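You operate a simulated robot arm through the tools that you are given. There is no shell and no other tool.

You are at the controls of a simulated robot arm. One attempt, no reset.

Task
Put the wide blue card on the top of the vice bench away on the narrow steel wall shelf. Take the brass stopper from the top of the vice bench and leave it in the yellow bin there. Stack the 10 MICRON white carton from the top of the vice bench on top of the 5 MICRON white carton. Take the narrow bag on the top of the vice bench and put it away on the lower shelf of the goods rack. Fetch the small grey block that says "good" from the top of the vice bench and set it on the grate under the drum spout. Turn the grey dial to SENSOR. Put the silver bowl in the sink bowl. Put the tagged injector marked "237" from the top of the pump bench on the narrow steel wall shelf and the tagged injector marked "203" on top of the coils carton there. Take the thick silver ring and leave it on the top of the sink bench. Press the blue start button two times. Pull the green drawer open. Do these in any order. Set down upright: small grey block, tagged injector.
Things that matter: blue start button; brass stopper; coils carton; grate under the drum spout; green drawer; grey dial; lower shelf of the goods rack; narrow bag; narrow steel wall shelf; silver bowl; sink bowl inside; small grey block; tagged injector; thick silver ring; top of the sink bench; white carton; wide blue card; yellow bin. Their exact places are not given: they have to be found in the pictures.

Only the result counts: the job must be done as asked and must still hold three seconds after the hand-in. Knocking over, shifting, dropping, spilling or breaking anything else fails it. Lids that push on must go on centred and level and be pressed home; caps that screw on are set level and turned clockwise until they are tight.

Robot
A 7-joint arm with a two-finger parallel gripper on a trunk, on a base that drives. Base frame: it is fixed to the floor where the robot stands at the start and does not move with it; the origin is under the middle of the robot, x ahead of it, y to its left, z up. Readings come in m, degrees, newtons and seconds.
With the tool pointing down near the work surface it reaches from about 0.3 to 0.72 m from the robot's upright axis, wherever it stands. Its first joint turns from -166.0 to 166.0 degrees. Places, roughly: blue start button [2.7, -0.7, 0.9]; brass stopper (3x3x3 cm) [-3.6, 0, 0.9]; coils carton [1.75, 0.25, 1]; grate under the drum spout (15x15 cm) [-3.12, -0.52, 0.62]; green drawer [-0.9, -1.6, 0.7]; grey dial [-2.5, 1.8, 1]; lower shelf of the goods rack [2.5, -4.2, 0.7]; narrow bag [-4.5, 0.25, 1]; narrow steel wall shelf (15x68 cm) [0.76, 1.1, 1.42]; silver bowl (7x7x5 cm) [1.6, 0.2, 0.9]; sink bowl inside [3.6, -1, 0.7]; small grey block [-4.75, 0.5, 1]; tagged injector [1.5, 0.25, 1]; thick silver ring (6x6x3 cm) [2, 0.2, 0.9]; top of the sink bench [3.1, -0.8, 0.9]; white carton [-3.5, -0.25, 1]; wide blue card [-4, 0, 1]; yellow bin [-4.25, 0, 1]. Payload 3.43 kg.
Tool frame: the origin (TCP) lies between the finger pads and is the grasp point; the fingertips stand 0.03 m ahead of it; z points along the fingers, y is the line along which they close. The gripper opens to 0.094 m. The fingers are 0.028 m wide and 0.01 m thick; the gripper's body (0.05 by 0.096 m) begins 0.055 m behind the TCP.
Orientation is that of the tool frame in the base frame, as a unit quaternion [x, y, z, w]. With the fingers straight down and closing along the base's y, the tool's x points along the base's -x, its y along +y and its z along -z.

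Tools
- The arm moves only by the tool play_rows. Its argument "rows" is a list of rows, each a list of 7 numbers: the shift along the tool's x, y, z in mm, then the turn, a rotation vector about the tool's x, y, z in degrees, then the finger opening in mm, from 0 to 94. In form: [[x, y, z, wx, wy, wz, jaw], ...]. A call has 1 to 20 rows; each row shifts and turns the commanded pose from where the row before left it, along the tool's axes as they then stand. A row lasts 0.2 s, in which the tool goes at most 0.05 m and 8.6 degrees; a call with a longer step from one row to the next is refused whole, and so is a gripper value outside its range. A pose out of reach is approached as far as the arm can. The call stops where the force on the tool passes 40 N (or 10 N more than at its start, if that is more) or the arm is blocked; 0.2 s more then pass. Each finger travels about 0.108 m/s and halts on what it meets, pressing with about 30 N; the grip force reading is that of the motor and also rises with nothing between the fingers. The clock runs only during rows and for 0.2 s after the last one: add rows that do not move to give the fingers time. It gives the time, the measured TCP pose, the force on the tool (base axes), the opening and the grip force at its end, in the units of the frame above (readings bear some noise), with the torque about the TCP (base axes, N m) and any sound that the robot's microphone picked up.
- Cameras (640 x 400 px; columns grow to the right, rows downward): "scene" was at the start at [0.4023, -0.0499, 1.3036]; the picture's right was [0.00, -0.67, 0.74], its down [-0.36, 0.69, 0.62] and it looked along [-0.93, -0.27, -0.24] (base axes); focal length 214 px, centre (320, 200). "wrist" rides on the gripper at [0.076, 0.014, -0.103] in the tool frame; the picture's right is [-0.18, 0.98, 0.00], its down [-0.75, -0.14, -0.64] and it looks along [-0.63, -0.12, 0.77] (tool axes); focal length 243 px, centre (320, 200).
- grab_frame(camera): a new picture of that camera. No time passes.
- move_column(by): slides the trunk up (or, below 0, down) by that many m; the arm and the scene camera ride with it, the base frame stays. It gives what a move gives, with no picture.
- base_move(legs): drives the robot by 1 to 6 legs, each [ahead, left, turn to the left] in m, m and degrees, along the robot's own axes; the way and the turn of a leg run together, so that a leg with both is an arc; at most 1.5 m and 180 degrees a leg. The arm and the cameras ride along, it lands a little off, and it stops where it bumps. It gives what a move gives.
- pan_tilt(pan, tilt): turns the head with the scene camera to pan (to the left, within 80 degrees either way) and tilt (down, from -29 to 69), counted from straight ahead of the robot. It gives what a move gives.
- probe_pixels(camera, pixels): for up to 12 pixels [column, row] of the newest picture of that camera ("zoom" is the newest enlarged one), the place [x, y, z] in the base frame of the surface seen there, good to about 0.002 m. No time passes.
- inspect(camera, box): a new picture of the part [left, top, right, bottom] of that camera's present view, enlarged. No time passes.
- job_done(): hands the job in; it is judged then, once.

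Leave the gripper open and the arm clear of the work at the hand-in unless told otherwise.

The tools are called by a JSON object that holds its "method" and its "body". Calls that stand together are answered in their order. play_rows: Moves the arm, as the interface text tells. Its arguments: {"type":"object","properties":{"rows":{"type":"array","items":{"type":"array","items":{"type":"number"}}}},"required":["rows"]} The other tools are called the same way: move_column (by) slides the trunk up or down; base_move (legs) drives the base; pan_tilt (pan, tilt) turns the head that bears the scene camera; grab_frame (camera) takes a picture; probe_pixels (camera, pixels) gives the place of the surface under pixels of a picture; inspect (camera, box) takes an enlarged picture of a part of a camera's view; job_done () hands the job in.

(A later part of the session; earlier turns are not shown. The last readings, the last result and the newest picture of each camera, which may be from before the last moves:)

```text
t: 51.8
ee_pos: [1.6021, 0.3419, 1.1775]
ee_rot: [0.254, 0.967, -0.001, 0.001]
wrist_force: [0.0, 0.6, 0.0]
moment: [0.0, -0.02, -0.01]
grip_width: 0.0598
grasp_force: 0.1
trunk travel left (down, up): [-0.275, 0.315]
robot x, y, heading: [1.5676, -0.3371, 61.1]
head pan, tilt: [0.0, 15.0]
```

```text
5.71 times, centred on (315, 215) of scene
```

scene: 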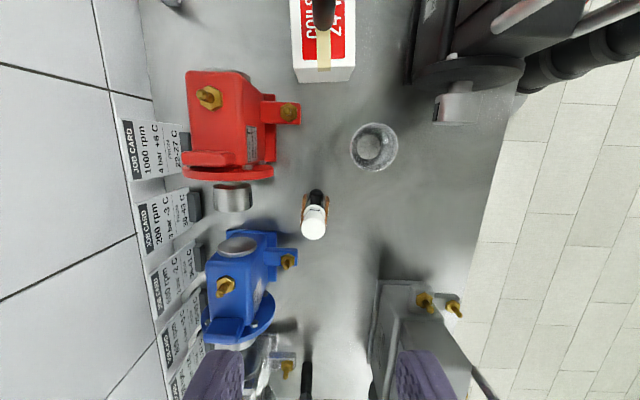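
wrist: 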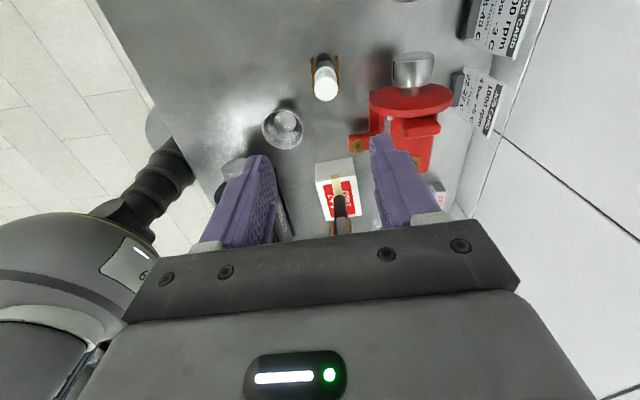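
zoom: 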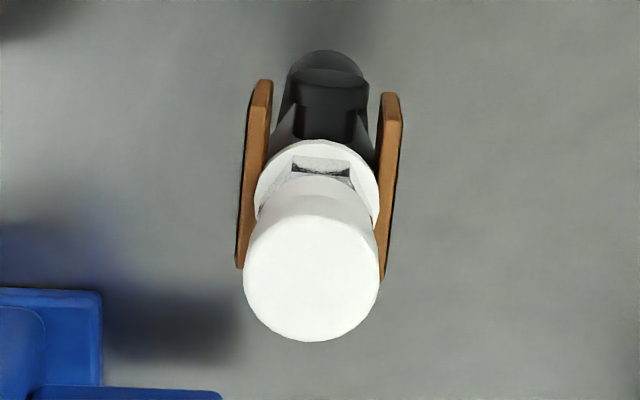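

{"method": "probe_pixels", "body": {"camera": "zoom", "pixels": [[263, 90], [244, 255], [392, 105], [386, 265], [310, 280], [255, 280], [370, 280], [310, 335], [310, 225], [30, 310], [95, 310]]}}

{"method": "probe_pixels", "body": {"camera": "scene", "pixels": [[290, 258], [297, 258], [250, 195], [240, 180], [290, 108], [275, 300]]}}

```text
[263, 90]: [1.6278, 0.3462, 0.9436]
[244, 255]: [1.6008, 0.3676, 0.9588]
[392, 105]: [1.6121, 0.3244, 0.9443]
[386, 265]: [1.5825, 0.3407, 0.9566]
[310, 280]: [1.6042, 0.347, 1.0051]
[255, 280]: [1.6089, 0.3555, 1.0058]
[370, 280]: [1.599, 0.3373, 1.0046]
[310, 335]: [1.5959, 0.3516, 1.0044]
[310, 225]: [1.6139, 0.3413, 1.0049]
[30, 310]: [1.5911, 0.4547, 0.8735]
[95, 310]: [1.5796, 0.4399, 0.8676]
```

```text
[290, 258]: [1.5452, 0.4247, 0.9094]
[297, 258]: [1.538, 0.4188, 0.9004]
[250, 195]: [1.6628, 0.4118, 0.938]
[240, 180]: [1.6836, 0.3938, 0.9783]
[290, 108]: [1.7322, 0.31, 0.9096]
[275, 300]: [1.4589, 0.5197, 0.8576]
```

The 237's plates are turned about 5° from the tool; centre is [1.605, 0.346]. I'll turn 5°, shift 5.5 mm and descend most of the way with a 62 mm opening.

{"method": "play_rows", "body": {"rows": [[0, 0, 0, 0, 0, 5, 62], [-1, 5.5, 0, 0, 0, 0, 62], [0, 0, 30, 0, 0, 0, 62], [0, 0, 30, 0, 0, 0, 62], [0, 0, 30, 0, 0, 0, 62], [0, 0, 30, 0, 0, 0, 62], [0, 0, 0, 0, 0, 0, 62]]}}

{"method": "pan_tilt", "body": {"pan": 0, "tilt": 25}}

{"method": "grab_frame", "body": {"camera": "scene"}}

```text
t: 53.4
ee_pos: [1.6043, 0.345, 1.0559]
ee_rot: [0.295, 0.955, 0.001, -0.001]
wrist_force: [0.3, 0.4, -0.6]
moment: [0.01, 0.03, -0.01]
grip_width: 0.062
grasp_force: 0.1
trunk travel left (down, up): [-0.275, 0.315]
robot x, y, heading: [1.5673, -0.3401, 60.9]
head pan, tilt: [0.0, 15.0]
```

```text
t: 54.1
ee_pos: [1.6041, 0.3452, 1.0563]
ee_rot: [0.296, 0.955, 0.0, 0.0]
wrist_force: [-0.1, -0.4, 0.2]
moment: [0.01, 0.01, -0.02]
grip_width: 0.0621
grasp_force: 0.0
trunk travel left (down, up): [-0.275, 0.315]
robot x, y, heading: [1.5709, -0.3399, 61.1]
head pan, tilt: [0.0, 25.0]
```

```text
taken
```

scene: 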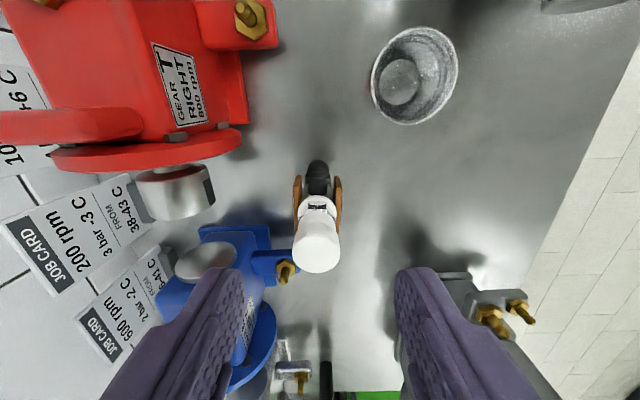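

Aligned. Descend to grasp height.

{"method": "play_rows", "body": {"rows": [[0, 0, 25, 0, 0, 0, 62], [0, 0, 25, 0, 0, 0, 62], [0, 0, 20, 0, 0, 0, 62], [0, 0, 15, 0, 0, 0, 62], [0, 0, 8, 0, 0, 0, 62], [0, 0, 4, 0, 0, 0, 62], [0, 0, 0, 0, 0, 0, 62]]}}

{"method": "pan_tilt", "body": {"pan": 0, "tilt": 40}}

{"method": "grab_frame", "body": {"camera": "scene"}}

```text
t: 55.7
ee_pos: [1.6047, 0.345, 0.9587]
ee_rot: [0.295, 0.956, 0.0, -0.001]
wrist_force: [0.2, 0.4, -0.2]
moment: [0.01, -0.01, 0.02]
grip_width: 0.062
grasp_force: 0.1
trunk travel left (down, up): [-0.275, 0.315]
robot x, y, heading: [1.5694, -0.3425, 61.0]
head pan, tilt: [0.0, 25.0]
```

```text
t: 56.5
ee_pos: [1.6058, 0.3456, 0.9605]
ee_rot: [0.296, 0.955, 0.0, 0.0]
wrist_force: [-1.4, 0.1, -0.5]
moment: [0.02, 0.01, -0.01]
grip_width: 0.062
grasp_force: 0.1
trunk travel left (down, up): [-0.275, 0.315]
robot x, y, heading: [1.5643, -0.3363, 61.0]
head pan, tilt: [0.0, 40.0]
```

```text
taken
```

scene: 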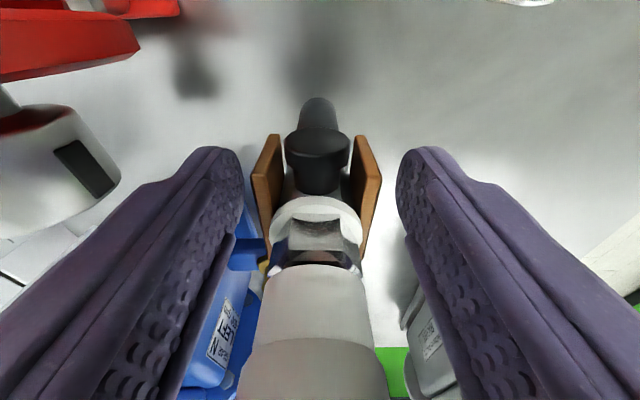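

Centred. Closing the fingers, then lift.

{"method": "play_rows", "body": {"rows": [[0, 0, 0, 0, 0, 0, 50], [0, 0, 0, 0, 0, 0, 40], [0, 0, 0, 0, 0, 0, 34], [0, 0, 0, 0, 0, 0, 25], [0, 0, 0, 0, 0, 0, 10], [0, 0, 0, 0, 0, 0, 10], [0, 0, 0, 0, 0, 0, 10], [0, 0, -5, 0, 0, 0, 10], [0, 0, -15, 0, 0, 0, 10], [0, 0, -25, 0, 0, 0, 10], [0, 0, -30, 0, 0, 0, 10], [0, 0, -30, 0, 0, 0, 10], [0, 0, -30, 0, 0, 0, 10], [0, 0, -30, 0, 0, 0, 10], [0, 0, -30, 0, 0, 0, 10], [0, 0, -20, 0, 0, 0, 10], [0, 0, 0, 0, 0, 0, 10]]}}

{"method": "grab_frame", "body": {"camera": "scene"}}

```text
t: 60.1
ee_pos: [1.6047, 0.3456, 1.1742]
ee_rot: [0.295, 0.956, 0.0, -0.001]
wrist_force: [0.1, -0.1, -3.1]
moment: [0.04, -0.01, -0.01]
grip_width: 0.037
grasp_force: 30.0
trunk travel left (down, up): [-0.275, 0.315]
robot x, y, heading: [1.5671, -0.3374, 60.8]
head pan, tilt: [0.0, 40.0]
```

```text
taken
```

scene: 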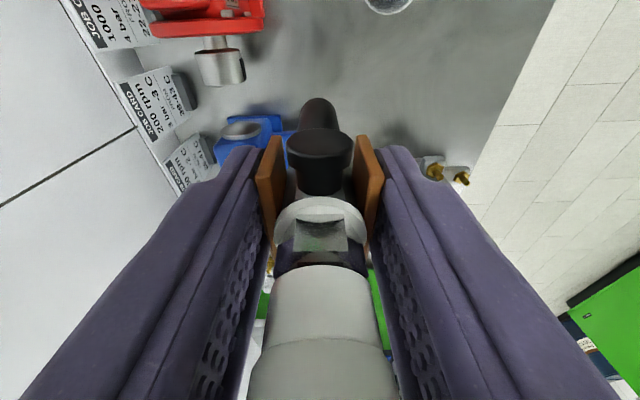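

The 237 injector is held (37 mm, ~3 N). I raise the trunk fully so everything clears, then draw the arm in over the robot's front.

{"method": "move_column", "body": {"by": 0.31}}

{"method": "play_rows", "body": {"rows": [[-32, -17, 0, 0, 0, 0, 10], [-32, -17, 0, 0, 0, 0, 10], [-32, -17, 0, 0, 0, 0, 10], [-32, -17, 0, 0, 0, 0, 10], [-32, -17, 0, 0, 0, 0, 10], [-32, -17, 0, 0, 0, 0, 10], [-32, -17, 0, 0, 0, 0, 10], [-32, -17, 0, 0, 0, 0, 10], [-32, -17, 0, 0, 0, 0, 10], [-32, -17, 0, 0, 0, 0, 10], [0, 0, 0, 0, 0, 0, 10]]}}

```text
t: 63.2
ee_pos: [1.6048, 0.3474, 1.4822]
ee_rot: [0.295, 0.955, -0.001, 0.0]
wrist_force: [-0.1, 0.2, -3.1]
moment: [0.03, 0.0, 0.03]
grip_width: 0.0372
grasp_force: 29.8
trunk travel left (down, up): [-0.585, 0.005]
robot x, y, heading: [1.568, -0.3394, 60.9]
head pan, tilt: [0.0, 40.0]
```

```text
t: 65.6
ee_pos: [1.7697, 0.0249, 1.4827]
ee_rot: [0.295, 0.955, 0.0, 0.0]
wrist_force: [-0.2, 0.5, -2.8]
moment: [-0.04, -0.01, -0.05]
grip_width: 0.0373
grasp_force: 29.5
trunk travel left (down, up): [-0.585, 0.005]
robot x, y, heading: [1.5667, -0.335, 61.1]
head pan, tilt: [0.0, 40.0]
```

Now drive left along the wall to stand before the shelf, and look forward with the hand camera (pan +80 looks along tool y, which is now forward).

{"method": "base_move", "body": {"legs": [[-0.1, 0, 0], [0, 1.38, -0.5]]}}

{"method": "pan_tilt", "body": {"pan": 60, "tilt": 0}}

{"method": "grab_frame", "body": {"camera": "scene"}}

```text
t: 73.2
ee_pos: [0.5118, 0.6016, 1.4829]
ee_rot: [0.295, 0.956, -0.001, 0.0]
wrist_force: [-0.2, -0.3, -3.4]
moment: [-0.01, -0.03, 0.02]
grip_width: 0.0371
grasp_force: 30.2
trunk travel left (down, up): [-0.585, 0.005]
robot x, y, heading: [0.3129, 0.2393, 61.5]
head pan, tilt: [0.0, 40.0]
```

```text
t: 74.5
ee_pos: [0.5123, 0.6031, 1.4837]
ee_rot: [0.294, 0.956, 0.001, 0.001]
wrist_force: [-0.1, 0.1, -3.5]
moment: [0.05, 0.04, -0.02]
grip_width: 0.0372
grasp_force: 29.7
trunk travel left (down, up): [-0.585, 0.005]
robot x, y, heading: [0.3125, 0.2374, 61.4]
head pan, tilt: [60.0, 0.0]
```

```text
taken
```

scene: 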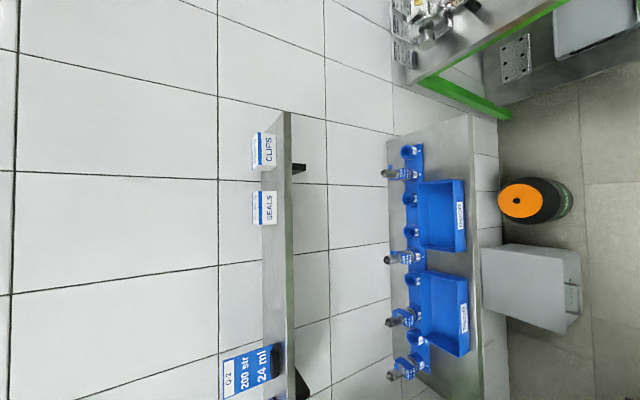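

The shelf has CLIPS, SEALS at its right part, a free middle stretch, and a "200 str 24 ml" card/box at the left. I'll look further left and probe.

{"method": "pan_tilt", "body": {"pan": 60, "tilt": 25}}

{"method": "grab_frame", "body": {"camera": "scene"}}

{"method": "probe_pixels", "body": {"camera": "scene", "pixels": [[285, 30], [290, 100], [290, 180], [290, 260], [268, 30], [268, 100], [268, 150], [250, 180], [250, 250], [275, 180], [230, 60], [255, 30]]}}

```text
t: 75.4
ee_pos: [0.5119, 0.6014, 1.4827]
ee_rot: [0.295, 0.956, 0.0, -0.001]
wrist_force: [0.4, -0.3, -2.1]
moment: [-0.03, 0.0, -0.02]
grip_width: 0.0373
grasp_force: 29.6
trunk travel left (down, up): [-0.585, 0.005]
robot x, y, heading: [0.3089, 0.2359, 61.4]
head pan, tilt: [60.0, 25.0]
```

```text
taken
```

scene: 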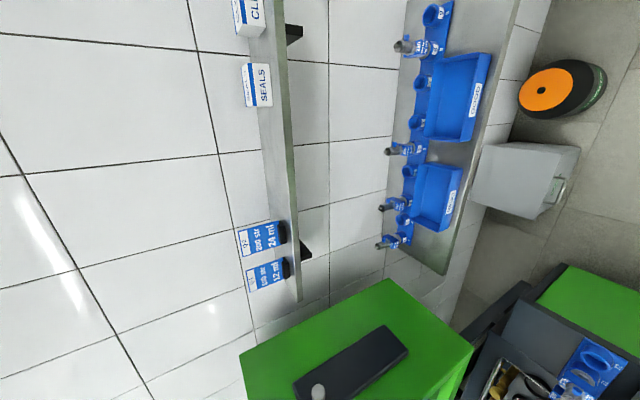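

```text
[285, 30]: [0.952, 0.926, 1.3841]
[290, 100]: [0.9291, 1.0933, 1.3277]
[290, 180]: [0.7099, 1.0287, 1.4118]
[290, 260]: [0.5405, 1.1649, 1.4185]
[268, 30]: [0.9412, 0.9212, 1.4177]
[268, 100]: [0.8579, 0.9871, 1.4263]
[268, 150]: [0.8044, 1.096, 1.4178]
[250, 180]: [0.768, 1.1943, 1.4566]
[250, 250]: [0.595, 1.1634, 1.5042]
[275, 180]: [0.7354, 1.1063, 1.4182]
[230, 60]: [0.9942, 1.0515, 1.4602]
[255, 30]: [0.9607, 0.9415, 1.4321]
```

{"method": "inspect", "body": {"camera": "scene", "box": [220, 0, 320, 310]}}

{"method": "probe_pixels", "body": {"camera": "scene", "pixels": [[262, 104], [245, 90], [270, 65], [272, 75], [248, 228], [275, 224], [286, 240], [290, 225], [252, 270], [288, 268], [280, 283], [245, 30]]}}

```text
1.29 times, centred on (270, 155) of scene
```

zoom: 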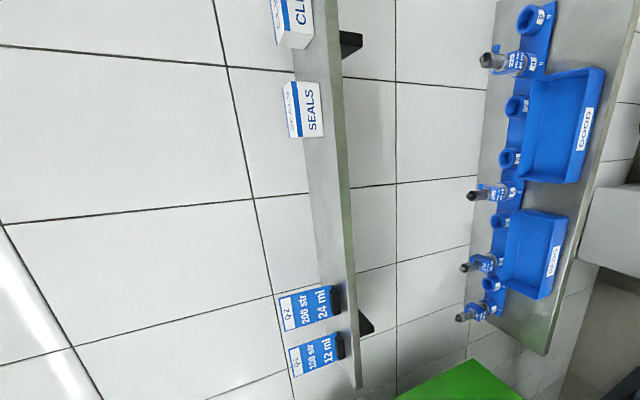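

```text
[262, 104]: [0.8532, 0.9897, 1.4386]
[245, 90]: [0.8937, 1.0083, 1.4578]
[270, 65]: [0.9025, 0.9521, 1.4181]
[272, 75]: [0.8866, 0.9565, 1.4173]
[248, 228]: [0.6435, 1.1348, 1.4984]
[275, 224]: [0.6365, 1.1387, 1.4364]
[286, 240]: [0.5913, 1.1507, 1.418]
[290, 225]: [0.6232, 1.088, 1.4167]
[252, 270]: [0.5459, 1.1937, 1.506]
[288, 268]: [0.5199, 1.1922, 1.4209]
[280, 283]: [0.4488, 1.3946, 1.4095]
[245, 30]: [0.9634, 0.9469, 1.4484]
```

{"method": "probe_pixels", "body": {"camera": "scene", "pixels": [[480, 200], [530, 218], [555, 205], [570, 150], [590, 110], [545, 60], [446, 270], [515, 10], [578, 265], [560, 300], [520, 90]]}}

```text
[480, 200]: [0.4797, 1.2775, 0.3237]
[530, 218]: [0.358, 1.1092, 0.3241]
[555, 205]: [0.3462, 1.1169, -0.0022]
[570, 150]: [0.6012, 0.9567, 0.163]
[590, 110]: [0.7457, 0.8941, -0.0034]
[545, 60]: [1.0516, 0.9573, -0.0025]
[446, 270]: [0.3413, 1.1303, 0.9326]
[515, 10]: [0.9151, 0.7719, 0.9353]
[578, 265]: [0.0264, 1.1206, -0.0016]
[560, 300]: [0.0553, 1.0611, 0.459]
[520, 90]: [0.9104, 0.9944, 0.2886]
```

Everything on the floor is behind Y≈1.12 in wall terms; safe to drive 0.37 ahead. Then I'll lift the arm for clearance over the shelf.

{"method": "base_move", "body": {"legs": [[0.37, -0.05, -0.8]]}}

{"method": "play_rows", "body": {"rows": [[0, 0, -20, 0, 0, 0, 10], [0, 0, -20, 0, 0, 0, 10], [0, 0, -20, 0, 0, 0, 10], [0, 0, -20, 0, 0, 0, 10], [0, 0, 0, 0, 0, 0, 10]]}}

{"method": "grab_frame", "body": {"camera": "scene"}}

```text
t: 77.8
ee_pos: [0.745, 0.8986, 1.484]
ee_rot: [0.304, 0.953, -0.001, 0.0]
wrist_force: [0.1, 0.3, -2.2]
moment: [-0.02, 0.0, 0.0]
grip_width: 0.0372
grasp_force: 29.8
trunk travel left (down, up): [-0.585, 0.005]
robot x, y, heading: [0.5368, 0.5367, 60.4]
head pan, tilt: [60.0, 25.0]
```

```text
t: 79.0
ee_pos: [0.743, 0.8971, 1.5628]
ee_rot: [0.303, 0.953, 0.0, 0.0]
wrist_force: [-0.5, -0.3, -4.1]
moment: [0.01, 0.01, -0.04]
grip_width: 0.0374
grasp_force: 30.4
trunk travel left (down, up): [-0.585, 0.005]
robot x, y, heading: [0.5375, 0.5376, 60.2]
head pan, tilt: [60.0, 25.0]
```

```text
taken
```

scene: 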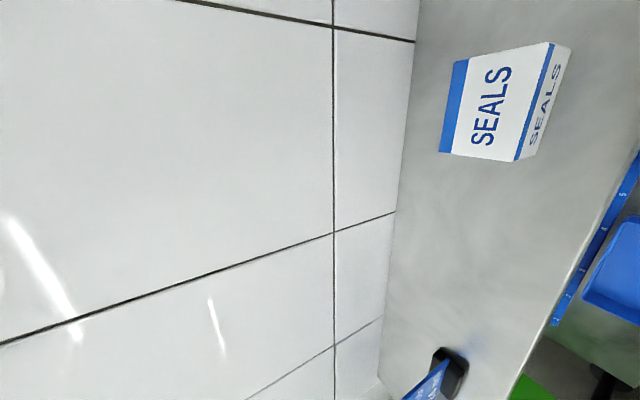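

{"method": "probe_pixels", "body": {"camera": "scene", "pixels": [[460, 250], [395, 260], [400, 180], [545, 310], [590, 230], [445, 152], [515, 160], [530, 157], [560, 60], [435, 365], [450, 385], [480, 100]]}}

```text
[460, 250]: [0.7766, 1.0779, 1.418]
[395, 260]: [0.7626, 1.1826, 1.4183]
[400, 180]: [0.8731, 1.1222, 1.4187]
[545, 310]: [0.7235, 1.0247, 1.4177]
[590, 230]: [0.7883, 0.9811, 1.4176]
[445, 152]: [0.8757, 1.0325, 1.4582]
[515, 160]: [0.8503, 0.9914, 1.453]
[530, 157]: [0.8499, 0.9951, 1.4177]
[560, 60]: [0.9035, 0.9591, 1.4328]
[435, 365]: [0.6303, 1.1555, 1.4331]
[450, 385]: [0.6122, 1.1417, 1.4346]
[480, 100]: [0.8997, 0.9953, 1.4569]
```

Shelf top is z=1.418, spanning Y 1.245–1.405; SEALS starts at s=0.254. I'll place the injector at [0.835, 1.050]. Turn -5.9° to be square, then advance over the shelf.

{"method": "play_rows", "body": {"rows": [[0, 0, -5, 0, 0, -5.9, 10], [-1, 22, 0, 0, 0, 0, 10], [-1, 22, 0, 0, 0, 0, 10], [-1, 22, 0, 0, 0, 0, 10], [-1, 22, 0, 0, 0, 0, 10], [-1, 22, 0, 0, 0, 0, 10], [0, 22, 0, 0, 0, 0, 10], [0, 22, 0, 0, 0, 0, 10], [0, 23, 0, 0, 0, 0, 10], [0, 0, 0, 0, 0, 0, 10]]}}

{"method": "pan_tilt", "body": {"pan": 0, "tilt": 35}}

{"method": "grab_frame", "body": {"camera": "scene"}}

{"method": "grab_frame", "body": {"camera": "wrist"}}

```text
t: 81.1
ee_pos: [0.828, 1.0368, 1.5703]
ee_rot: [0.258, 0.966, -0.003, -0.001]
wrist_force: [-21.0, -30.7, -3.7]
moment: [3.35, -2.4, -2.82]
grip_width: 0.037
grasp_force: 30.0
trunk travel left (down, up): [-0.585, 0.005]
robot x, y, heading: [0.5343, 0.5381, 60.5]
head pan, tilt: [60.0, 25.0]
stopped in row 10: the force on the tool passed its limit at 48 N (the readings are from after the stop); the commanded pose is now the measured one
```

```text
t: 82.4
ee_pos: [0.8338, 1.0456, 1.5672]
ee_rot: [0.257, 0.966, -0.004, -0.002]
wrist_force: [-1.2, 0.5, -2.9]
moment: [-0.02, -0.03, -0.02]
grip_width: 0.0371
grasp_force: 30.2
trunk travel left (down, up): [-0.585, 0.005]
robot x, y, heading: [0.534, 0.5361, 60.1]
head pan, tilt: [0.0, 35.0]
```

```text
taken
```

scene: 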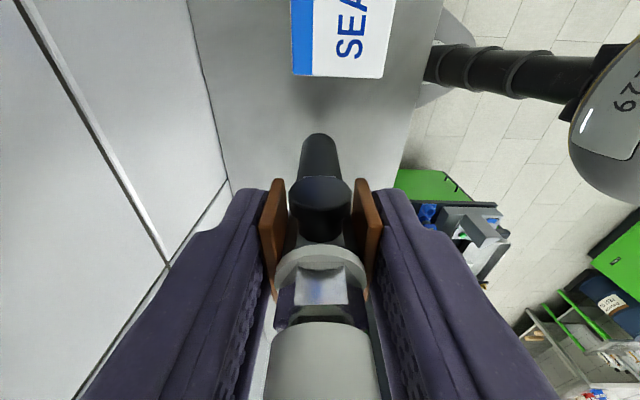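

```text
taken
```

wrist: 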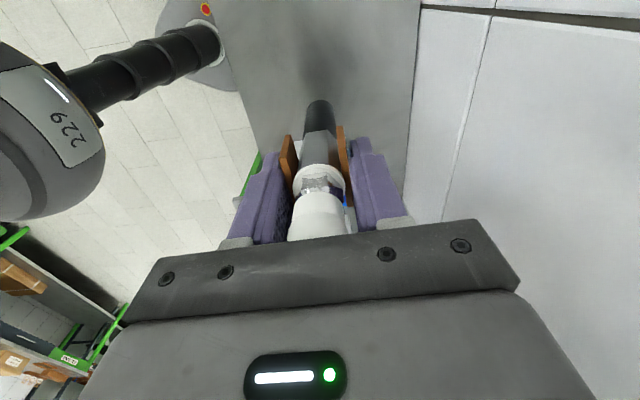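

The head camera (panned 60°) brushed the fixed wall; with pan back at 0 the force is zero. The injector is still straight in the grip. I correct the 0.5° tilt and lower it slowly at s≈0.213.

{"method": "play_rows", "body": {"rows": [[0, 0, 0, -0.5, -0.1, 0, 10], [0, 0, 12, 0, 0, 0, 10], [0, 0, 12, 0, 0, 0, 10], [0, 0, 10, 0, 0, 0, 10], [0, 0, 5, 0, 0, 0, 10], [0, 0, 0, 0, 0, 0, 10]]}}

{"method": "grab_frame", "body": {"camera": "scene"}}

```text
t: 83.8
ee_pos: [0.8349, 1.0464, 1.5283]
ee_rot: [0.257, 0.966, 0.0, 0.0]
wrist_force: [0.1, 0.5, -2.9]
moment: [-0.03, 0.02, -0.03]
grip_width: 0.037
grasp_force: 30.3
trunk travel left (down, up): [-0.585, 0.005]
robot x, y, heading: [0.533, 0.5388, 60.5]
head pan, tilt: [0.0, 35.0]
```

```text
taken
```

scene: 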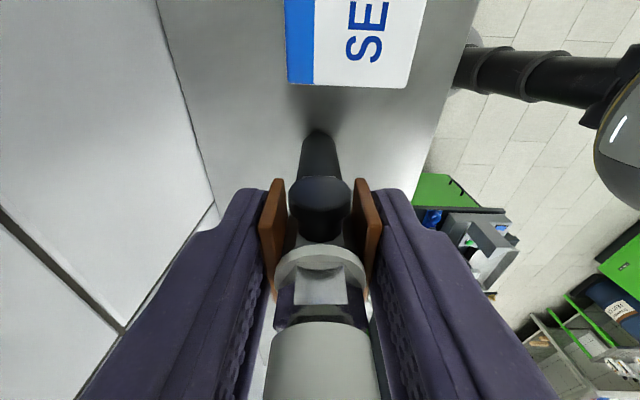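

Good. Now small steps down until the weight comes off.

{"method": "play_rows", "body": {"rows": [[0, 0, 2, 0, 0, 0, 10], [0, 0, 2, 0, 0, 0, 10], [0, 0, 2, 0, 0, 0, 10], [0, 0, 0, 0, 0, 0, 10]]}}

{"method": "play_rows", "body": {"rows": [[0, 0, 1, 0, 0, 0, 10], [0, 0, 1, 0, 0, 0, 10], [0, 0, 0, 0, 0, 0, 10]]}}

```text
t: 84.8
ee_pos: [0.8352, 1.046, 1.5211]
ee_rot: [0.258, 0.966, 0.0, 0.0]
wrist_force: [0.4, -0.1, -3.3]
moment: [0.01, 0.02, 0.01]
grip_width: 0.0372
grasp_force: 29.9
trunk travel left (down, up): [-0.585, 0.005]
robot x, y, heading: [0.5371, 0.5363, 60.2]
head pan, tilt: [0.0, 35.0]
```

```text
t: 85.6
ee_pos: [0.8349, 1.0467, 1.5186]
ee_rot: [0.257, 0.966, 0.0, 0.0]
wrist_force: [-0.1, 0.0, -2.5]
moment: [-0.01, 0.0, 0.03]
grip_width: 0.0373
grasp_force: 30.0
trunk travel left (down, up): [-0.585, 0.005]
robot x, y, heading: [0.5359, 0.5361, 60.0]
head pan, tilt: [0.0, 35.0]
```

{"method": "play_rows", "body": {"rows": [[0, 0, 1, 0, 0, 0, 10], [0, 0, 0, 0, 0, 0, 10]]}}

{"method": "play_rows", "body": {"rows": [[0, 0, 1, 0, 0, 0, 10], [0, 0, 0, 0, 0, 0, 10]]}}

```text
t: 86.2
ee_pos: [0.8363, 1.0468, 1.5191]
ee_rot: [0.257, 0.966, 0.0, 0.0]
wrist_force: [1.8, 2.4, 9.5]
moment: [0.15, -0.2, 0.0]
grip_width: 0.0372
grasp_force: 30.4
trunk travel left (down, up): [-0.585, 0.005]
robot x, y, heading: [0.5372, 0.5365, 60.1]
head pan, tilt: [0.0, 35.0]
```

```text
t: 86.8
ee_pos: [0.835, 1.0448, 1.5189]
ee_rot: [0.257, 0.966, 0.001, 0.001]
wrist_force: [2.4, 1.2, 22.2]
moment: [0.03, -0.06, -0.01]
grip_width: 0.0375
grasp_force: 30.2
trunk travel left (down, up): [-0.585, 0.005]
robot x, y, heading: [0.5344, 0.5344, 60.1]
head pan, tilt: [0.0, 35.0]
```

Contact pressed (22 N). I back off 1.5 mm and release gently, opening only to 62 mm because the wall is near.

{"method": "play_rows", "body": {"rows": [[0, 0, -1.5, 0, 0, 0, 10], [0, 0, 0, 0, 0, 0, 10], [0, 0, 0, 0, 0, 0, 36], [0, 0, 0, 0, 0, 0, 42], [0, 0, 0, 0, 0, 0, 50], [0, 0, 0, 0, 0, 0, 62], [0, 0, 0, 0, 0, 0, 62], [0, 0, 0, 0, 0, 0, 62]]}}

{"method": "grab_frame", "body": {"camera": "scene"}}

```text
t: 88.6
ee_pos: [0.8343, 1.0466, 1.5193]
ee_rot: [0.257, 0.966, 0.0, 0.0]
wrist_force: [0.0, -0.5, 0.0]
moment: [0.04, -0.03, -0.02]
grip_width: 0.0621
grasp_force: 0.0
trunk travel left (down, up): [-0.585, 0.005]
robot x, y, heading: [0.5354, 0.5388, 60.2]
head pan, tilt: [0.0, 35.0]
```

```text
taken
```

scene: 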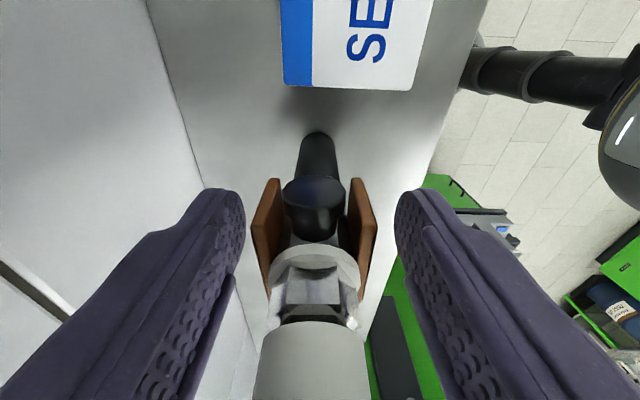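

237 stands upright on the shelf. Retreat straight up 100 mm, then back toward the robot.

{"method": "play_rows", "body": {"rows": [[0, 0, -15, 0, 0, 0, 62], [0, 0, -20, 0, 0, 0, 62], [0, 0, -20, 0, 0, 0, 62], [0, 0, -25, 0, 0, 0, 62], [0, 0, -25, 0, 0, 0, 62], [0, 0, 0, 0, 0, 0, 62]]}}

{"method": "grab_frame", "body": {"camera": "scene"}}

```text
t: 90.0
ee_pos: [0.8334, 1.0466, 1.6239]
ee_rot: [0.257, 0.967, -0.001, -0.001]
wrist_force: [-0.4, -0.3, -0.9]
moment: [-0.01, -0.01, -0.01]
grip_width: 0.062
grasp_force: 0.0
trunk travel left (down, up): [-0.585, 0.005]
robot x, y, heading: [0.5382, 0.5359, 60.1]
head pan, tilt: [0.0, 35.0]
```

```text
taken
```

scene: 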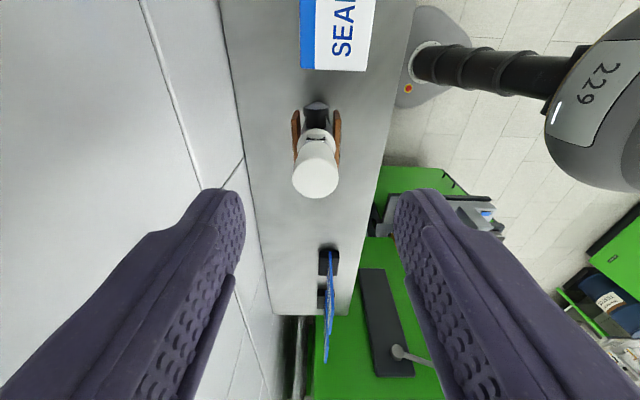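

Placed fine. Pulling the arm back and driving back to the pump bench.

{"method": "play_rows", "body": {"rows": [[0, -25, 0, 0, 0, 0, 62], [0, -30, 0, 0, 0, 0, 62], [0, -30, 0, 0, 0, 0, 62], [0, -30, 0, 0, 0, 0, 94], [0, -30, 0, 0, 0, 0, 94], [0, -25, 0, 0, 0, 0, 94], [0, 0, 0, 0, 0, 0, 94]]}}

{"method": "base_move", "body": {"legs": [[-0.42, 0, 0.5], [0, -1.3, 0], [0.14, 0, 0]]}}

{"method": "grab_frame", "body": {"camera": "scene"}}

```text
t: 91.6
ee_pos: [0.7515, 0.9, 1.6244]
ee_rot: [0.256, 0.967, -0.001, 0.0]
wrist_force: [0.4, -0.1, 0.1]
moment: [0.01, 0.02, 0.0]
grip_width: 0.0941
grasp_force: 0.1
trunk travel left (down, up): [-0.585, 0.005]
robot x, y, heading: [0.531, 0.5368, 59.9]
head pan, tilt: [0.0, 35.0]
```

```text
t: 101.3
ee_pos: [1.7507, 0.0143, 1.6252]
ee_rot: [0.258, 0.966, 0.0, 0.0]
wrist_force: [0.4, -0.1, -0.8]
moment: [-0.03, -0.01, 0.04]
grip_width: 0.0938
grasp_force: 0.1
trunk travel left (down, up): [-0.585, 0.005]
robot x, y, heading: [1.5305, -0.3478, 60.1]
head pan, tilt: [0.0, 35.0]
```

```text
taken
```

scene: 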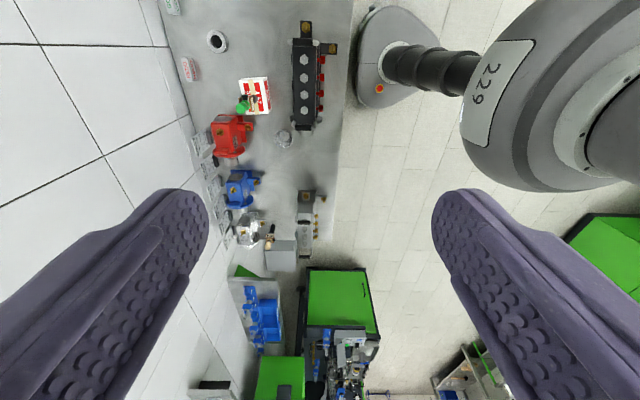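

Robot is at [1.53,-0.348]. I move slightly closer, lower the trunk back, and turn the tool back 90° for the ring.

{"method": "base_move", "body": {"legs": [[0.07, -0.05, 0.5]]}}

{"method": "play_rows", "body": {"rows": [[0, 0, 0, 0, 0, -8.2, 94], [0, 0, 0, 0, 0, -8.2, 94], [0, 0, 0, 0, 0, -8.2, 94], [0, 0, 0, 0, 0, -8.2, 94], [0, 0, 0, 0, 0, -8.2, 94], [0, 0, 0, 0, 0, -8.2, 94], [0, 0, 0, 0, 0, -8.2, 94], [0, 0, 0, 0, 0, -8.2, 94], [0, 0, 0, 0, 0, -8.2, 94], [0, 0, 0, 0, 0, -8.2, 94], [0, 0, 0, 0, 0, -8, 94], [0, 0, 0, 0, 0, 0, 94]]}}

{"method": "move_column", "body": {"by": -0.31}}

{"method": "pan_tilt", "body": {"pan": 0, "tilt": -20}}

{"method": "grab_frame", "body": {"camera": "scene"}}

```text
t: 102.4
ee_pos: [1.8257, 0.0522, 1.6246]
ee_rot: [0.253, 0.967, -0.001, 0.0]
wrist_force: [0.4, -0.7, 0.3]
moment: [-0.02, 0.05, 0.0]
grip_width: 0.094
grasp_force: 0.0
trunk travel left (down, up): [-0.585, 0.005]
robot x, y, heading: [1.6111, -0.3104, 60.6]
head pan, tilt: [0.0, 35.0]
```

```text
t: 105.0
ee_pos: [1.8241, 0.0501, 1.6247]
ee_rot: [-0.507, 0.862, 0.0, 0.0]
wrist_force: [0.3, -0.9, -0.6]
moment: [0.0, -0.04, -0.01]
grip_width: 0.094
grasp_force: 0.0
trunk travel left (down, up): [-0.585, 0.005]
robot x, y, heading: [1.6114, -0.3103, 60.7]
head pan, tilt: [0.0, 35.0]
```

```text
t: 108.0
ee_pos: [1.8236, 0.051, 1.3147]
ee_rot: [-0.506, 0.863, 0.001, 0.0]
wrist_force: [-0.3, 0.3, -0.8]
moment: [0.02, -0.05, 0.01]
grip_width: 0.0939
grasp_force: 0.0
trunk travel left (down, up): [-0.275, 0.315]
robot x, y, heading: [1.6113, -0.3124, 60.9]
head pan, tilt: [0.0, 35.0]
```

```text
t: 109.3
ee_pos: [1.8232, 0.0513, 1.3154]
ee_rot: [-0.506, 0.863, -0.001, 0.0]
wrist_force: [-0.7, -0.3, 0.5]
moment: [-0.03, 0.0, -0.02]
grip_width: 0.094
grasp_force: 0.0
trunk travel left (down, up): [-0.275, 0.315]
robot x, y, heading: [1.6079, -0.3155, 61.1]
head pan, tilt: [0.0, -20.0]
```

```text
taken
```

scene: 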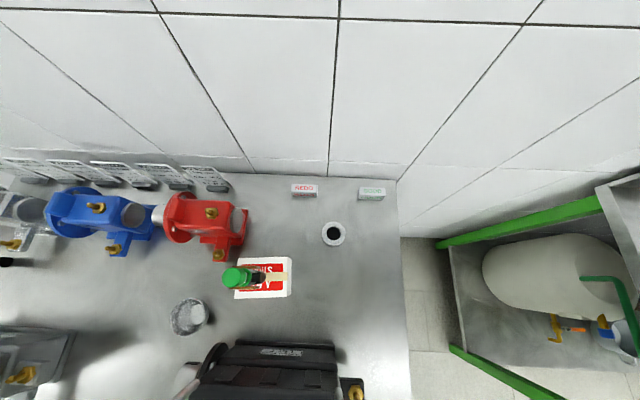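

Ring at (333,233). I move over it at height, then verify.

{"method": "probe_pixels", "body": {"camera": "scene", "pixels": [[333, 224], [322, 234], [345, 232], [333, 244], [280, 343], [330, 345], [358, 388], [255, 275]]}}

{"method": "play_rows", "body": {"rows": [[-39, -5, 0, 0, 0, 0, 94], [-39, -5, 0, 0, 0, 0, 94], [-39, -5, 0, 0, 0, 0, 94], [-39, -6, 0, 0, 0, 0, 94], [-39, -6, 0, 0, 0, 0, 94], [-38, -5, 0, 0, 0, 0, 94], [0, 0, 40, 0, 0, 0, 94], [0, 0, 40, 0, 0, 0, 94], [0, 0, 40, 0, 0, 0, 94], [0, 0, 40, 0, 0, 0, 94], [0, 0, 0, 0, 0, 0, 94]]}}

{"method": "pan_tilt", "body": {"pan": 0, "tilt": 20}}

{"method": "grab_frame", "body": {"camera": "scene"}}

```text
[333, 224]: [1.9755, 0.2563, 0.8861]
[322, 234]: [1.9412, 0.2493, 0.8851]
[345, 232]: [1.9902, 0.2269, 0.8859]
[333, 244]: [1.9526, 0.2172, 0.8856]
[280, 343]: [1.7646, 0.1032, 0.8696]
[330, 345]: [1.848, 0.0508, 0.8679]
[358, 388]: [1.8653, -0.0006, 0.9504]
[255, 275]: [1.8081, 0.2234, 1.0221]
```

```text
t: 111.7
ee_pos: [1.9647, 0.2392, 1.1567]
ee_rot: [-0.506, 0.863, -0.001, 0.0]
wrist_force: [0.6, 1.0, 0.8]
moment: [-0.03, 0.01, -0.01]
grip_width: 0.0941
grasp_force: 0.0
trunk travel left (down, up): [-0.275, 0.315]
robot x, y, heading: [1.6136, -0.311, 60.9]
head pan, tilt: [0.0, -20.0]
```

```text
t: 112.8
ee_pos: [1.9657, 0.2389, 1.1554]
ee_rot: [-0.506, 0.862, 0.0, 0.0]
wrist_force: [-0.1, -0.2, -0.2]
moment: [-0.02, -0.06, 0.02]
grip_width: 0.094
grasp_force: 0.0
trunk travel left (down, up): [-0.275, 0.315]
robot x, y, heading: [1.6123, -0.3106, 60.7]
head pan, tilt: [0.0, 20.0]
```

```text
taken
```

scene: 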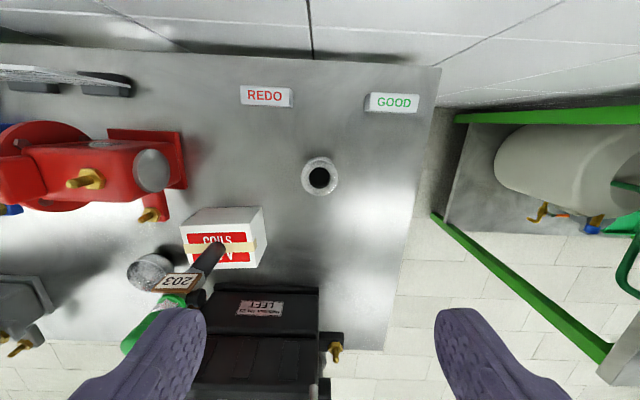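

Ring is centred at (320,178). Descend to z≈0.892 with the fingers open.

{"method": "play_rows", "body": {"rows": [[0, 0, 30, 0, 0, 0, 94], [0, 0, 30, 0, 0, 0, 94], [0, 0, 30, 0, 0, 0, 94], [0, 0, 30, 0, 0, 0, 94], [0, 0, 30, 0, 0, 0, 94], [0, 0, 30, 0, 0, 0, 94], [0, 0, 0, 0, 0, 0, 94]]}}

{"method": "grab_frame", "body": {"camera": "scene"}}

{"method": "grab_frame", "body": {"camera": "wrist"}}

```text
t: 114.3
ee_pos: [1.9643, 0.2385, 0.9769]
ee_rot: [-0.506, 0.862, 0.001, 0.0]
wrist_force: [0.0, 0.0, -0.2]
moment: [0.01, -0.02, 0.01]
grip_width: 0.0942
grasp_force: 0.1
trunk travel left (down, up): [-0.275, 0.315]
robot x, y, heading: [1.611, -0.3114, 60.6]
head pan, tilt: [0.0, 20.0]
```

```text
taken
```

scene: 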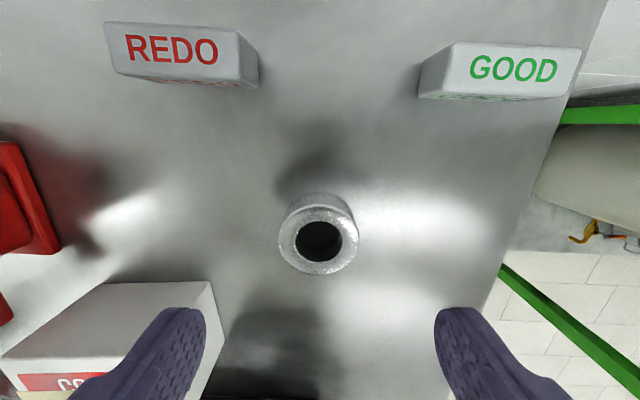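

```text
taken
```

wrist: 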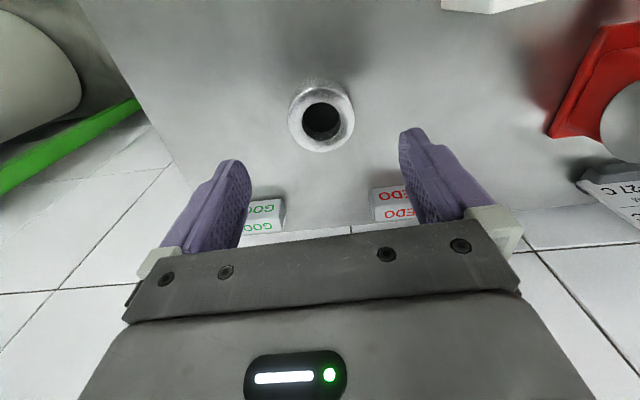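

Centred in both views. Lower the last 85 mm, close on the ring, and lift.

{"method": "play_rows", "body": {"rows": [[0, 0, 25, 0, 0, 0, 94], [0, 0, 25, 0, 0, 0, 94], [0, 0, 20, 0, 0, 0, 94], [0, 0, 10, 0, 0, 0, 94], [0, 0, 4, 0, 0, 0, 94], [0, 0, 0, 0, 0, 0, 75], [0, 0, 0, 0, 0, 0, 65], [0, 0, 0, 0, 0, 0, 58], [0, 0, 0, 0, 0, 0, 50], [0, 0, 0, 0, 0, 0, 40], [0, 0, 0, 0, 0, 0, 40], [0, 0, 0, 0, 0, 0, 40]]}}

```text
t: 117.0
ee_pos: [1.9644, 0.2382, 0.8913]
ee_rot: [-0.506, 0.862, 0.0, 0.0]
wrist_force: [-0.2, -0.4, -0.4]
moment: [0.04, 0.05, 0.01]
grip_width: 0.0551
grasp_force: 29.6
trunk travel left (down, up): [-0.275, 0.315]
robot x, y, heading: [1.6065, -0.31, 60.8]
head pan, tilt: [0.0, 20.0]
```

{"method": "play_rows", "body": {"rows": [[0, 0, -10, 0, 0, 0, 40], [0, 0, -20, 0, 0, 0, 40], [0, 0, -40, 0, 0, 0, 40], [0, 0, -40, 0, 0, 0, 40], [0, 0, -40, 0, 0, 0, 40], [0, 0, -40, 0, 0, 0, 40], [0, 0, -40, 0, 0, 0, 40], [0, 0, -40, 0, 0, 0, 40], [0, 0, -40, 0, 0, 0, 40], [0, 0, 0, 0, 0, 0, 40]]}}

{"method": "grab_frame", "body": {"camera": "wrist"}}

{"method": "pan_tilt", "body": {"pan": -70, "tilt": -29}}

{"method": "grab_frame", "body": {"camera": "scene"}}

```text
t: 119.2
ee_pos: [1.9652, 0.2396, 1.2008]
ee_rot: [-0.505, 0.863, 0.0, -0.001]
wrist_force: [-0.5, 0.6, -0.1]
moment: [-0.01, 0.04, -0.03]
grip_width: 0.0399
grasp_force: 0.1
trunk travel left (down, up): [-0.275, 0.315]
robot x, y, heading: [1.6117, -0.3161, 60.7]
head pan, tilt: [0.0, 20.0]
```

```text
taken
```

wrist: 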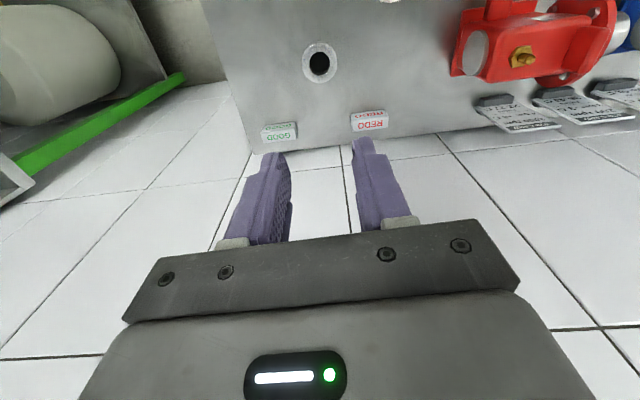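

```text
t: 120.6
ee_pos: [1.9646, 0.2408, 1.2007]
ee_rot: [-0.506, 0.863, 0.0, -0.001]
wrist_force: [0.9, 0.1, 0.4]
moment: [0.0, -0.02, -0.01]
grip_width: 0.0399
grasp_force: 0.0
trunk travel left (down, up): [-0.275, 0.315]
robot x, y, heading: [1.6103, -0.315, 60.5]
head pan, tilt: [-70.0, -28.6]
```

```text
taken
```

scene: 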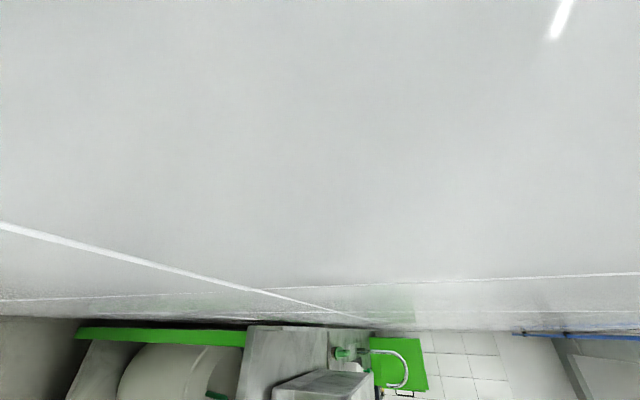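

The ring slipped out: the wrist view shows it still on the bench at (320,62) and the fingers closed to 40 mm. I'll turn the head back, and look at the ring's present place.

{"method": "pan_tilt", "body": {"pan": 0, "tilt": 20}}

{"method": "inspect", "body": {"camera": "scene", "box": [220, 100, 420, 240]}}

```text
t: 122.0
ee_pos: [1.9657, 0.241, 1.2017]
ee_rot: [-0.507, 0.862, 0.0, 0.001]
wrist_force: [0.4, 0.3, 0.2]
moment: [0.03, 0.01, -0.01]
grip_width: 0.0401
grasp_force: 0.0
trunk travel left (down, up): [-0.275, 0.315]
robot x, y, heading: [1.6153, -0.3125, 60.6]
head pan, tilt: [0.0, 20.0]
```

```text
2.86 times, centred on (320, 170) of scene
```

zoom: 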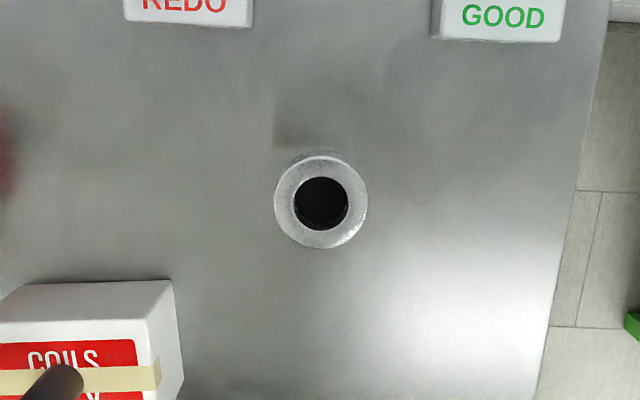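

{"method": "probe_pixels", "body": {"camera": "zoom", "pixels": [[279, 202], [364, 202], [321, 160], [321, 244], [298, 202], [346, 202], [321, 200], [321, 152]]}}

```text
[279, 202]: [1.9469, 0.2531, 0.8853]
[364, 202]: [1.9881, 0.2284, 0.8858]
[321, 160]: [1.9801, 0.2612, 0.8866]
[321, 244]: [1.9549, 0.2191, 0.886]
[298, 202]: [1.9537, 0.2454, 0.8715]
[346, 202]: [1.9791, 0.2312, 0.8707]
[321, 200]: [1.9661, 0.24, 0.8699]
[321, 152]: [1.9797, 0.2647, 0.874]
```

The ring top is at z 0.886, centre [1.967, 0.240]. I retry: descend, close fully, then lift slowly and watch the force.

{"method": "play_rows", "body": {"rows": [[0, 0, 40, 0, 0, 0, 94], [0, 0, 40, 0, 0, 0, 94], [0, 0, 40, 0, 0, 0, 94], [0, 0, 40, 0, 0, 0, 94], [0, 0, 40, 0, 0, 0, 94], [0, 0, 40, 0, 0, 0, 94], [0, 0, 40, 0, 0, 0, 94], [0, 0, 20, 0, 0, 0, 94], [0, 0, 8, 0, 0, 0, 94], [0, 0, 3, 0, 0, 0, 94], [0, 0, 0, 0, 0, 0, 94]]}}

{"method": "play_rows", "body": {"rows": [[0, 0, 0, 0, 0, 0, 70], [0, 0, 0, 0, 0, 0, 60], [0, 0, 0, 0, 0, 0, 50], [0, 0, 0, 0, 0, 0, 20], [0, 0, 0, 0, 0, 0, 0], [0, 0, 0, 0, 0, 0, 0], [0, 0, 0, 0, 0, 0, 0]]}}

{"method": "grab_frame", "body": {"camera": "wrist"}}

{"method": "grab_frame", "body": {"camera": "scene"}}

```text
t: 124.4
ee_pos: [1.966, 0.2387, 0.8889]
ee_rot: [-0.506, 0.863, -0.001, 0.0]
wrist_force: [0.5, -0.5, 3.6]
moment: [0.09, 0.09, -0.02]
grip_width: 0.0938
grasp_force: 0.0
trunk travel left (down, up): [-0.275, 0.315]
robot x, y, heading: [1.6113, -0.3143, 60.7]
head pan, tilt: [0.0, 20.0]
```

```text
t: 126.0
ee_pos: [1.9652, 0.2411, 0.8902]
ee_rot: [-0.506, 0.863, -0.001, 0.0]
wrist_force: [-2.5, 1.2, 3.6]
moment: [0.17, 0.14, 0.02]
grip_width: 0.0546
grasp_force: 30.2
trunk travel left (down, up): [-0.275, 0.315]
robot x, y, heading: [1.6125, -0.3134, 60.6]
head pan, tilt: [0.0, 20.0]
```

```text
taken
```

wrist: 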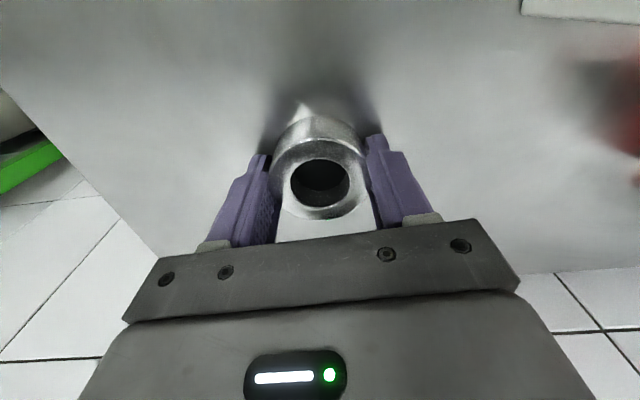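

```text
taken
```

scene: 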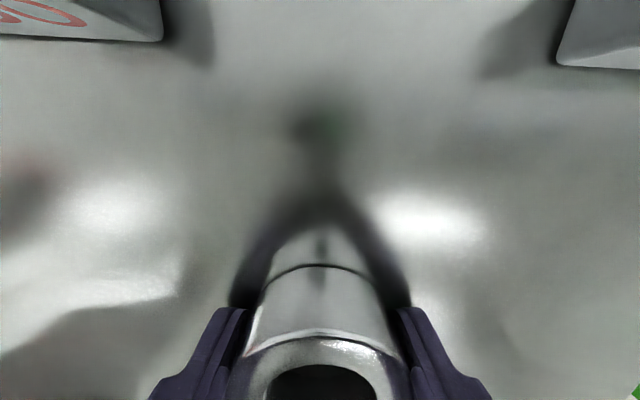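

Gripped at 54.6 mm. Lift a little at slow speed and check the load.

{"method": "play_rows", "body": {"rows": [[0, 0, -2, 0, 0, 0, 0], [0, 0, -3, 0, 0, 0, 0], [0, 0, -3, 0, 0, 0, 0], [0, 0, -4, 0, 0, 0, 0], [0, 0, 0, 0, 0, 0, 0]]}}

{"method": "grab_frame", "body": {"camera": "wrist"}}

```text
t: 127.2
ee_pos: [1.9662, 0.2393, 0.9018]
ee_rot: [-0.505, 0.863, -0.001, 0.0]
wrist_force: [-0.4, 0.8, -1.0]
moment: [0.0, 0.0, 0.01]
grip_width: 0.0543
grasp_force: 30.0
trunk travel left (down, up): [-0.275, 0.315]
robot x, y, heading: [1.6119, -0.3145, 60.6]
head pan, tilt: [0.0, 20.0]
```

```text
taken
```

wrist: 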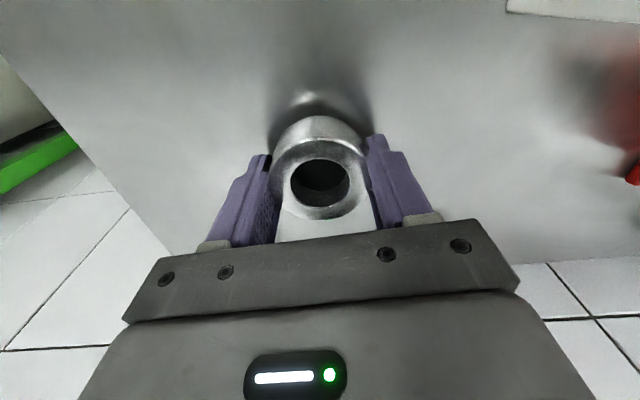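

It lifted with the hand this time. Continue lifting gently.

{"method": "play_rows", "body": {"rows": [[0, 0, -5, 0, 0, 0, 0], [0, 0, -8, 0, 0, 0, 0], [0, 0, -12, 0, 0, 0, 0], [0, 0, -16, 0, 0, 0, 0], [0, 0, -20, 0, 0, 0, 0], [0, 0, -20, 0, 0, 0, 0], [0, 0, -20, 0, 0, 0, 0], [0, 0, -20, 0, 0, 0, 0], [0, 0, -20, 0, 0, 0, 0], [0, 0, -20, 0, 0, 0, 0], [0, 0, -20, 0, 0, 0, 0], [0, 0, -20, 0, 0, 0, 0], [0, 0, -20, 0, 0, 0, 0], [0, 0, -15, 0, 0, 0, 0], [0, 0, -8, 0, 0, 0, 0], [0, 0, 0, 0, 0, 0, 0]]}}

{"method": "grab_frame", "body": {"camera": "wrist"}}

```text
t: 130.6
ee_pos: [1.9659, 0.2385, 1.1455]
ee_rot: [-0.506, 0.863, 0.0, 0.0]
wrist_force: [0.8, 0.4, -1.1]
moment: [-0.01, -0.03, 0.0]
grip_width: 0.0547
grasp_force: 30.2
trunk travel left (down, up): [-0.275, 0.315]
robot x, y, heading: [1.6108, -0.3124, 60.7]
head pan, tilt: [0.0, 20.0]
```

```text
taken
```

wrist: 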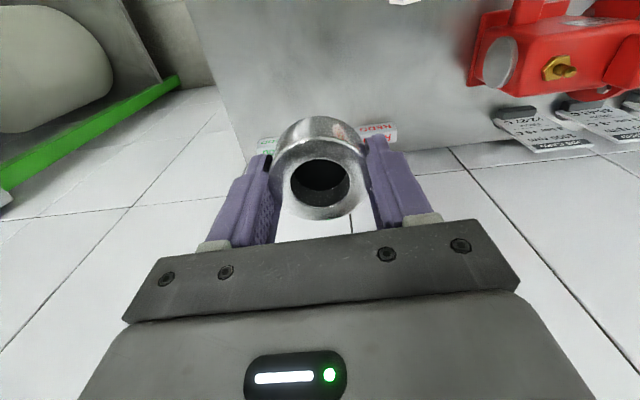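

Ring is held. I draw the arm back and drive right along the benches to the sink bench, then look.

{"method": "play_rows", "body": {"rows": [[10, 0, -10, 0, 0, 0, 0], [20, 0, -15, 0, 0, 0, 0], [25, 0, -15, 0, 0, 0, 0], [25, 0, -10, 0, 0, 0, 0], [25, 0, 0, 0, 0, 0, 0], [25, 0, 0, 0, 0, 0, 0], [25, 0, 0, 0, 0, 0, 0], [25, 0, 0, 0, 0, 0, 0], [15, 0, 0, 0, 0, 0, 0], [5, 0, 0, 0, 0, 0, 0], [0, 0, 0, 0, 0, 0, 0]]}}

{"method": "base_move", "body": {"legs": [[-0.2, 0, 0], [0, -1.2, 0]]}}

{"method": "pan_tilt", "body": {"pan": 0, "tilt": -29}}

{"method": "grab_frame", "body": {"camera": "scene"}}

```text
t: 133.0
ee_pos: [1.8678, 0.0647, 1.1958]
ee_rot: [-0.506, 0.862, 0.0, 0.0]
wrist_force: [0.0, 0.4, -1.2]
moment: [-0.03, -0.01, -0.01]
grip_width: 0.0548
grasp_force: 30.0
trunk travel left (down, up): [-0.275, 0.315]
robot x, y, heading: [1.6078, -0.3154, 61.0]
head pan, tilt: [0.0, 20.0]
```

```text
t: 140.2
ee_pos: [2.8079, -0.689, 1.195]
ee_rot: [-0.51, 0.86, 0.0, 0.0]
wrist_force: [-0.7, -0.6, -1.7]
moment: [-0.03, -0.02, -0.01]
grip_width: 0.0547
grasp_force: 30.3
trunk travel left (down, up): [-0.275, 0.315]
robot x, y, heading: [2.5527, -1.0642, 61.2]
head pan, tilt: [0.0, 20.0]
```

```text
t: 141.4
ee_pos: [2.8081, -0.6891, 1.195]
ee_rot: [-0.509, 0.861, 0.0, 0.0]
wrist_force: [-0.3, 0.3, -1.0]
moment: [0.03, 0.01, -0.02]
grip_width: 0.0548
grasp_force: 30.2
trunk travel left (down, up): [-0.275, 0.315]
robot x, y, heading: [2.5517, -1.0709, 61.2]
head pan, tilt: [0.0, -28.6]
```

```text
taken
```

scene: 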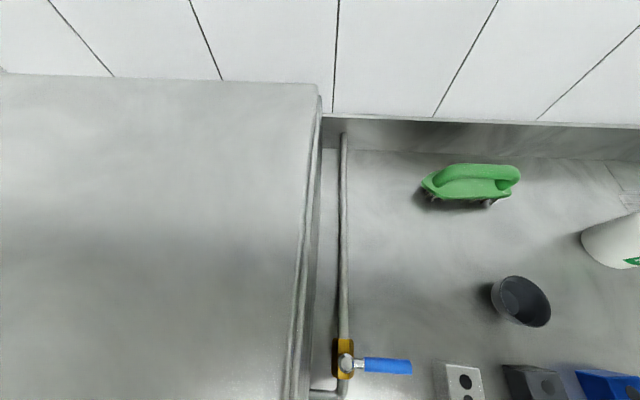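

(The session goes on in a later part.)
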